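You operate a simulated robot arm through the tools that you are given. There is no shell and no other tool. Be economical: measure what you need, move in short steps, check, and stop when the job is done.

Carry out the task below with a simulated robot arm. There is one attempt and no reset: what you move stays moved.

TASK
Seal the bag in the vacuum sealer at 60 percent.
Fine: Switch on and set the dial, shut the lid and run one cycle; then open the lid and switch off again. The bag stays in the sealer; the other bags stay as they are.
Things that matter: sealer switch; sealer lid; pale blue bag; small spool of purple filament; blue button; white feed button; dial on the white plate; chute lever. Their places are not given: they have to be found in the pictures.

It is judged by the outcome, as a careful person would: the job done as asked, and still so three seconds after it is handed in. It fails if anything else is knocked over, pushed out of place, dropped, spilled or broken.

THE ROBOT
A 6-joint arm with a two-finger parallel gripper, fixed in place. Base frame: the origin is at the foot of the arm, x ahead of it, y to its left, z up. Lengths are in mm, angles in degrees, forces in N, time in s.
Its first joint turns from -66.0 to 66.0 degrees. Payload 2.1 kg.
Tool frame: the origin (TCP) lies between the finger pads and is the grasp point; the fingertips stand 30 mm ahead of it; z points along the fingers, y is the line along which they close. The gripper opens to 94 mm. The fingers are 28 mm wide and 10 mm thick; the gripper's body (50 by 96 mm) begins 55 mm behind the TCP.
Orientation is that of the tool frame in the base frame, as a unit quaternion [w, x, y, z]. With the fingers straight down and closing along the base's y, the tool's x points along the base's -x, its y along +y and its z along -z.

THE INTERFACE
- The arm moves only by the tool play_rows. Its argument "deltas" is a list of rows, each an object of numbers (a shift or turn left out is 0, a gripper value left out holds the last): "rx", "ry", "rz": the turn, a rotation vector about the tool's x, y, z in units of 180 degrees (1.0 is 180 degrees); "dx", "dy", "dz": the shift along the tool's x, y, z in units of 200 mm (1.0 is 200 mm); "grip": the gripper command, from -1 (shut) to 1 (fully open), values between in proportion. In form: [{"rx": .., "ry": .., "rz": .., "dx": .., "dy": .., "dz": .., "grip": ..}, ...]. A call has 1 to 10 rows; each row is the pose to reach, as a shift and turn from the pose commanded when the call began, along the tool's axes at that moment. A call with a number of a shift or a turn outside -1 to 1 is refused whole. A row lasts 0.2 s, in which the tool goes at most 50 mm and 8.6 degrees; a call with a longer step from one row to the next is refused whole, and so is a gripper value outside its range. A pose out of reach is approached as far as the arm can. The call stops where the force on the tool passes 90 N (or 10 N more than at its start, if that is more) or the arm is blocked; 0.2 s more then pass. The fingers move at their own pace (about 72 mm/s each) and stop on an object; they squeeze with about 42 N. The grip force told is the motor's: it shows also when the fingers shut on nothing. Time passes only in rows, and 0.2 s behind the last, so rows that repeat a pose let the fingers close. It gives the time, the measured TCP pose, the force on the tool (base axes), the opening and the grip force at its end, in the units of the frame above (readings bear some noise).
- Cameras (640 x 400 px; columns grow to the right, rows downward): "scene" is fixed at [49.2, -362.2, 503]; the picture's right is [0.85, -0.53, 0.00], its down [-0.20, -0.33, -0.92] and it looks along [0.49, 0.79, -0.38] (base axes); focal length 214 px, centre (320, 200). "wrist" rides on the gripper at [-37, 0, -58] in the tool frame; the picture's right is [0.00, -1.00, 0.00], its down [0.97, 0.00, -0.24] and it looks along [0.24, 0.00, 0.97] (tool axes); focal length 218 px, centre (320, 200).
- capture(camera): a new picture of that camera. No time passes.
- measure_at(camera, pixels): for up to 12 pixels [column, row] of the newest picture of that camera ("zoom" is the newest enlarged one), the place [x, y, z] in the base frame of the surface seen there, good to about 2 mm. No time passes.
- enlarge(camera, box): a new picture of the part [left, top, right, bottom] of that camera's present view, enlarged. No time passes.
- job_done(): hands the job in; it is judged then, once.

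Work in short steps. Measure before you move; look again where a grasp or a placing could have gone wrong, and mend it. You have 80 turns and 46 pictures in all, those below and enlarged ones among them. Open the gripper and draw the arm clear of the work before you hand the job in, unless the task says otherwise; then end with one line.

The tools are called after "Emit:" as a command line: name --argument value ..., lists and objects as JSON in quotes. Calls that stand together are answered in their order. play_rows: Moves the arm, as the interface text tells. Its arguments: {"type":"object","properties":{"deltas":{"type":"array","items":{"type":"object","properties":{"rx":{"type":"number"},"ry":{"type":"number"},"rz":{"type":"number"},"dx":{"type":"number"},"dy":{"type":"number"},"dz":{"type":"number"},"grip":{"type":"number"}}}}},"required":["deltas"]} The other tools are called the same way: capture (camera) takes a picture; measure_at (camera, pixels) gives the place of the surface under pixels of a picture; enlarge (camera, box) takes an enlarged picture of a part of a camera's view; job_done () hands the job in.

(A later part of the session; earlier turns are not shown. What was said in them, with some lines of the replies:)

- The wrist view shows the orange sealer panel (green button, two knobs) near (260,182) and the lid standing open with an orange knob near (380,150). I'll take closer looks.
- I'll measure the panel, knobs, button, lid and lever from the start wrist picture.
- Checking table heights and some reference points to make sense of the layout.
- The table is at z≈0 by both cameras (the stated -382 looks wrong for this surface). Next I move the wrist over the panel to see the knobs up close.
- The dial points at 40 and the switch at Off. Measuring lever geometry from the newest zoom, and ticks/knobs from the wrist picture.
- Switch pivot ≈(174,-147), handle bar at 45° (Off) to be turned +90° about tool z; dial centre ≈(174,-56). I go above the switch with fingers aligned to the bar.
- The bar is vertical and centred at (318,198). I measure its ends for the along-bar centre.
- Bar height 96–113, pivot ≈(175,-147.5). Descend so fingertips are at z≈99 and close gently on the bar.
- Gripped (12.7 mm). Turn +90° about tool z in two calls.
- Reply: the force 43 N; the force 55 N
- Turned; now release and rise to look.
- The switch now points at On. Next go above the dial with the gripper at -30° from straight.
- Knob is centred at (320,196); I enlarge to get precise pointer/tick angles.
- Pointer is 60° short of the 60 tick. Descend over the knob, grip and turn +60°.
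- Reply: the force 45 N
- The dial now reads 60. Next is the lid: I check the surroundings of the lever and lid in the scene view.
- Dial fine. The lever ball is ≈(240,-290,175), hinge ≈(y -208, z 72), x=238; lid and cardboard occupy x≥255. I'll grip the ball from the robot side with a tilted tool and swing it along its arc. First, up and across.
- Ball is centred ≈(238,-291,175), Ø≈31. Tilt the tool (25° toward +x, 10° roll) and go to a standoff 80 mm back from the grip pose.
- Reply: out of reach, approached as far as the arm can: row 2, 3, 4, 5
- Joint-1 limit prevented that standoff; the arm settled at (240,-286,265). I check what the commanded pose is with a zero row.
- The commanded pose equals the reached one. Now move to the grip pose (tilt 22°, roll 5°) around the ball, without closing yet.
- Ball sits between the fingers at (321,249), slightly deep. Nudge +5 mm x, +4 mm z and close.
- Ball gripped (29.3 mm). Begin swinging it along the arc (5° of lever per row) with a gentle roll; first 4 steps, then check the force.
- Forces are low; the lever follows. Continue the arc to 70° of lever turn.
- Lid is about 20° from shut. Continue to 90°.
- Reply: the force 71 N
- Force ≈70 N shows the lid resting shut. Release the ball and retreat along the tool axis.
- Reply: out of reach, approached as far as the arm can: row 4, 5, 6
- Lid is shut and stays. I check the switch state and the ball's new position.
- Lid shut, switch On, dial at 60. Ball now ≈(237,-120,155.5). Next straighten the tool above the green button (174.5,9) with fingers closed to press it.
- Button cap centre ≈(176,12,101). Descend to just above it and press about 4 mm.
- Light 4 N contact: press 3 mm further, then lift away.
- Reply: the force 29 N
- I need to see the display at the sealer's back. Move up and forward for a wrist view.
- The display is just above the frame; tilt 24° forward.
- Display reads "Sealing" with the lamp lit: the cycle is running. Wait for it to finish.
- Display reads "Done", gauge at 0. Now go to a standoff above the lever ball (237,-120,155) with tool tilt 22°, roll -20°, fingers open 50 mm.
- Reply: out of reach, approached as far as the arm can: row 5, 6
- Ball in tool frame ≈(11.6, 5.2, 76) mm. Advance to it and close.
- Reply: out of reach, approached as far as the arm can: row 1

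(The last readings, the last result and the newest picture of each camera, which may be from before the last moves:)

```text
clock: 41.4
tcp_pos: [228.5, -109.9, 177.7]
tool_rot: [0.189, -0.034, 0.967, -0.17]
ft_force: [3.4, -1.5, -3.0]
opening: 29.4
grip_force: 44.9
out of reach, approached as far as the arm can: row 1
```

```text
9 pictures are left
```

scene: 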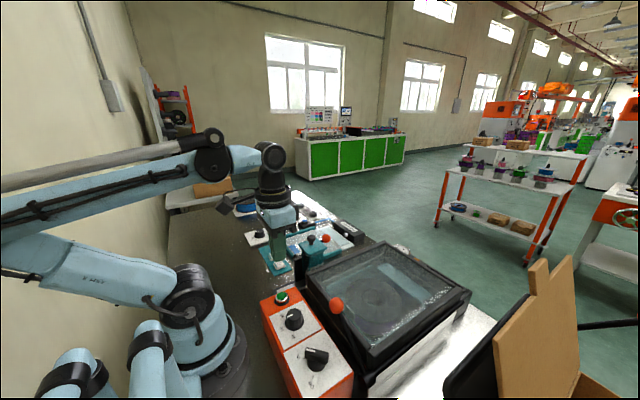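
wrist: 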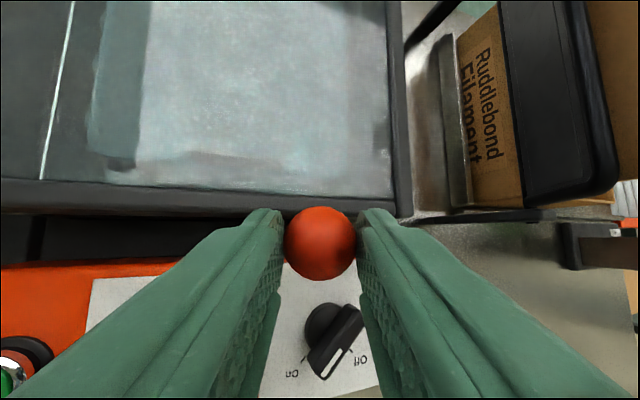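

Ball gripped (29.4 mm). Swing the lever back open: first 5 steps and check, then onward.

Emit:
play_rows --deltas '[{"dx": -0.0108, "dy": -0.0612, "dz": -0.0267, "rx": -0.0088, "rz": 0.0035}, {"dx": -0.0193, "dy": -0.1253, "dz": -0.0476, "rx": -0.0175, "rz": 0.0071}, {"dx": -0.0253, "dy": -0.1914, "dz": -0.0624, "rx": -0.0263, "rz": 0.0106}, {"dx": -0.0287, "dy": -0.2588, "dz": -0.071, "rx": -0.035, "rz": 0.0142}, {"dx": -0.0296, "dy": -0.3269, "dz": -0.0731, "rx": -0.0438, "rz": 0.0177}, {"dx": -0.028, "dy": -0.3949, "dz": -0.0691, "rx": -0.0526, "rz": 0.0212}, {"dx": -0.0237, "dy": -0.4621, "dz": -0.0585, "rx": -0.0613, "rz": 0.0248}, {"dx": -0.017, "dy": -0.5278, "dz": -0.0418, "rx": -0.0701, "rz": 0.0283}, {"dx": -0.0078, "dy": -0.5914, "dz": -0.019, "rx": -0.0788, "rz": 0.0319}, {"dx": 0.0038, "dy": -0.6521, "dz": 0.0096, "rx": -0.0876, "rz": 0.0354}]'

Emit:
capture --camera "wrist"

```text
clock: 43.6
tcp_pos: [227.3, -234.4, 220.9]
tool_rot: [0.191, -0.005, 0.981, -0.025]
ft_force: [-3.3, 3.2, -2.3]
opening: 29.1
grip_force: 45.1
```

```text
8 pictures are left
```

wrist: 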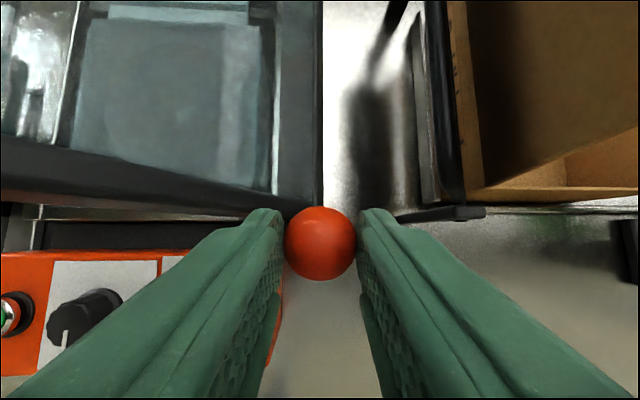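

Following well. Finish the opening swing to the original lever angle.

Emit:
play_rows --deltas '[{"dx": 0.0069, "dy": -0.0655, "dz": 0.0171, "rx": -0.0088, "rz": 0.0035}, {"dx": 0.0163, "dy": -0.1287, "dz": 0.0403, "rx": -0.0175, "rz": 0.0071}, {"dx": 0.028, "dy": -0.189, "dz": 0.0693, "rx": -0.0263, "rz": 0.0106}, {"dx": 0.0418, "dy": -0.2457, "dz": 0.1036, "rx": -0.035, "rz": 0.0142}, {"dx": 0.0523, "dy": -0.2814, "dz": 0.1294, "rx": -0.0409, "rz": 0.0165}, {"dx": 0.0523, "dy": -0.2814, "dz": 0.1294, "rx": -0.0409, "rz": 0.0165}]'

```text
clock: 45.0
tcp_pos: [228.9, -291.2, 196.9]
tool_rot: [0.192, 0.008, 0.98, 0.043]
ft_force: [3.0, 1.7, -1.4]
opening: 29.2
grip_force: 45.6
```

At the original open pose with low force. Nudge ~4 mm further toward the stop, then release and rise.

Emit:
play_rows --deltas '[{"dx": 0.004, "dy": -0.016, "dz": 0.01}, {"dx": 0.004, "dy": -0.016, "dz": 0.01}]'

Emit:
play_rows --deltas '[{"grip": 0.06}, {"grip": 0.06}, {"dx": -0.051, "dy": 0.01, "dz": -0.105}, {"dx": -0.103, "dy": 0.02, "dz": -0.21}, {"dx": -0.154, "dy": 0.03, "dz": -0.314}, {"dx": -0.154, "dy": 0.03, "dz": -0.314}]'

Emit:
capture --camera "wrist"

```text
clock: 45.6
tcp_pos: [226.8, -292.9, 194.6]
tool_rot: [0.191, 0.008, 0.981, 0.044]
ft_force: [-8.4, 13.0, 15.2]
opening: 29.0
grip_force: 45.0
```

```text
clock: 47.0
tcp_pos: [232.5, -293.5, 263.3]
tool_rot: [0.191, 0.008, 0.981, 0.043]
ft_force: [0.7, -0.1, 0.3]
opening: 49.8
grip_force: 0.0
```

```text
7 pictures are left
```

wrist: 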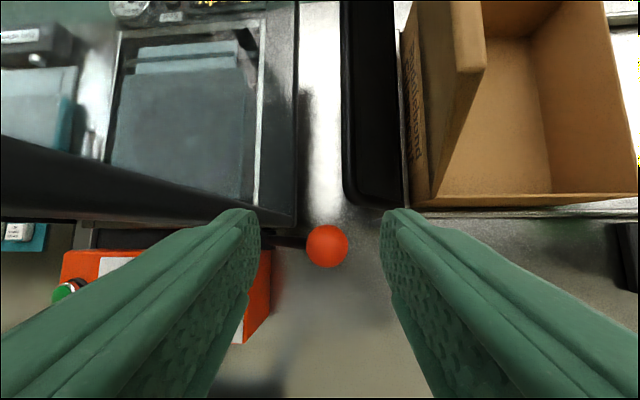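

The lid stays open and is at its stop. Now straighten up and go back the way I came, then over the switch.

Emit:
play_rows --deltas '[{"dx": 0.038, "dy": 0.055, "dz": -0.098, "rx": 0.0069, "ry": 0.0305, "rz": -0.0013}, {"dx": 0.076, "dy": 0.11, "dz": -0.196, "rx": 0.0137, "ry": 0.061, "rz": -0.0026}, {"dx": 0.114, "dy": 0.165, "dz": -0.293, "rx": 0.0206, "ry": 0.0916, "rz": -0.004}, {"dx": 0.152, "dy": 0.22, "dz": -0.391, "rx": 0.0274, "ry": 0.1221, "rz": -0.0053}, {"dx": 0.152, "dy": 0.22, "dz": -0.391, "rx": 0.0274, "ry": 0.1221, "rz": -0.0053}]'

```text
clock: 48.2
tcp_pos: [176.9, -254.3, 329.7]
tool_rot: [-0.001, 0.0, 1.0, 0.001]
ft_force: [-0.5, 0.0, -0.3]
opening: 49.4
grip_force: 0.1
```

Emit:
play_rows --deltas '[{"dx": 0.003, "dy": 0.15, "rz": 0.0417}, {"dx": 0.006, "dy": 0.3, "rz": 0.0833, "grip": -0.04}, {"dx": 0.009, "dy": 0.45, "dz": 0.05, "rz": 0.125}, {"dx": 0.012, "dy": 0.534, "dz": 0.2, "rz": 0.1667}, {"dx": 0.012, "dy": 0.534, "dz": 0.38, "rz": 0.2083}, {"dx": 0.012, "dy": 0.534, "dz": 0.55, "rz": 0.25}, {"dx": 0.012, "dy": 0.534, "dz": 0.6485, "rz": 0.25}, {"dx": 0.012, "dy": 0.534, "dz": 0.6485, "rz": 0.25}]'

Emit:
capture --camera "wrist"

```text
clock: 50.0
tcp_pos: [173.9, -151.4, 196.8]
tool_rot: [0.0, 0.383, 0.924, 0.0]
ft_force: [0.5, 0.9, -0.7]
opening: 45.3
grip_force: 0.1
```

```text
6 pictures are left
```

wrist: 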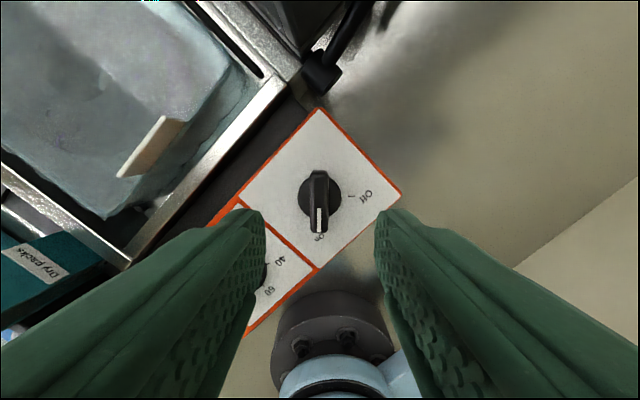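

Emit:
measure_at --camera "wrist" --pixels '[[319, 172], [319, 200], [319, 232], [302, 195], [340, 195]]'

```text
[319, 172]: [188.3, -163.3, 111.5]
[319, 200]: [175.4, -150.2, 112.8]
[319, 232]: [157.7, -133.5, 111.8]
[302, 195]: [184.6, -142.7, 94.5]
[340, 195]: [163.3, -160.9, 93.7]
```

Bar centred; descend, grip and turn -90° to Off.

Emit:
play_rows --deltas '[{"dx": 0.008, "dy": 0.006, "dz": 0.15}, {"dx": 0.008, "dy": 0.006, "dz": 0.27}, {"dx": 0.008, "dy": 0.006, "dz": 0.333}, {"dx": 0.008, "dy": 0.006, "dz": 0.333, "grip": -1}, {"dx": 0.008, "dy": 0.006, "dz": 0.333}, {"dx": 0.008, "dy": 0.006, "dz": 0.333}]'

Emit:
play_rows --deltas '[{"rz": -0.0417}, {"rz": -0.0833}, {"rz": -0.125}, {"rz": -0.1667}, {"rz": -0.2083}, {"rz": -0.25}]'

Emit:
play_rows --deltas '[{"rz": -0.0417}, {"rz": -0.0833}, {"rz": -0.125}, {"rz": -0.1667}, {"rz": -0.2083}, {"rz": -0.25}, {"rz": -0.25}]'

Emit:
play_rows --deltas '[{"grip": -0.04}, {"grip": -0.04}, {"dz": -0.15}, {"dz": -0.35}, {"dz": -0.55}]'

Emit:
capture --camera "wrist"

```text
clock: 51.4
tcp_pos: [174.2, -149.5, 133.4]
tool_rot: [0.0, 0.383, 0.924, -0.001]
ft_force: [-12.7, -19.1, -11.9]
opening: 12.5
grip_force: 45.1
```

```text
clock: 52.8
tcp_pos: [172.3, -149.9, 132.9]
tool_rot: [0.0, -0.001, 1.0, -0.004]
ft_force: [-4.1, -30.7, -14.9]
opening: 12.6
grip_force: 45.0
```

```text
clock: 54.4
tcp_pos: [173.1, -148.7, 133.6]
tool_rot: [-0.002, -0.384, 0.923, -0.004]
ft_force: [-2.8, -34.4, -17.2]
opening: 12.5
grip_force: 45.0
```

```text
clock: 55.6
tcp_pos: [171.0, -145.8, 244.5]
tool_rot: [0.001, -0.382, 0.924, 0.0]
ft_force: [0.5, 0.2, -0.4]
opening: 45.3
grip_force: 0.0
```

```text
5 pictures are left
```

wrist: 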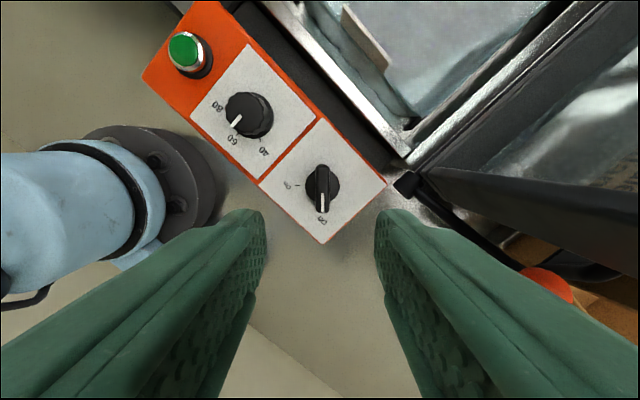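

The switch is at Off and the dial still at 60. Raise the arm clear, open the gripper and check the whole scene.

Emit:
play_rows --deltas '[{"dz": -0.2, "grip": 1}, {"dz": -0.4}, {"dz": -0.6}, {"dz": -0.8}, {"dz": -0.9}, {"dz": -0.9}]'

Emit:
enlarge --camera "scene" --box '[230, 180, 550, 400]'

Emit:
capture --camera "wrist"

```text
clock: 57.0
tcp_pos: [172.6, -147.1, 423.4]
tool_rot: [0.001, -0.383, 0.924, 0.0]
ft_force: [-1.1, -0.1, 0.1]
opening: 94.2
grip_force: 0.0
```

```text
1.82 times, centred on (390, 290) of scene
```

zoom: 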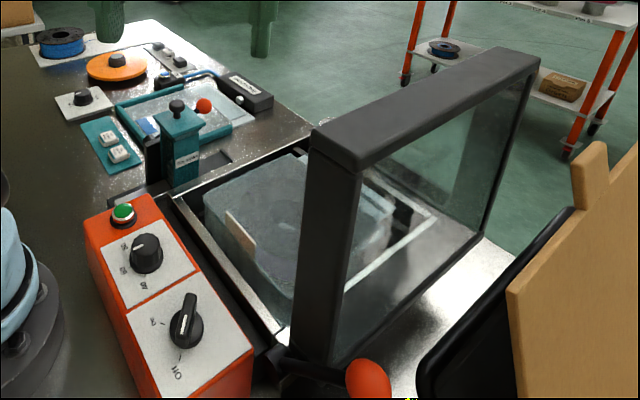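

```text
3 pictures are left
```

wrist: 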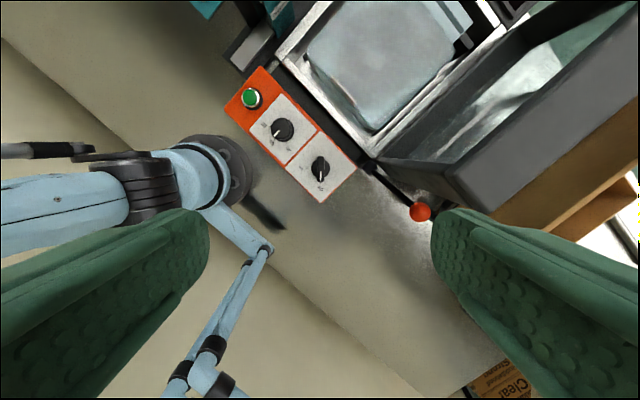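

The bag is sealed, the lid is open, the switch points to Off, the dial sits at 60 and the surroundings look unchanged; the arm is clear with the gripper open.

Emit:
job_done

```text
The job is handed in.
```

The bag was sealed at 60 percent in one cycle (the display went from "Sealing" to "Done"). The lid is open again, the sealer is off, the bag is still in it, and nothing else looks moved.
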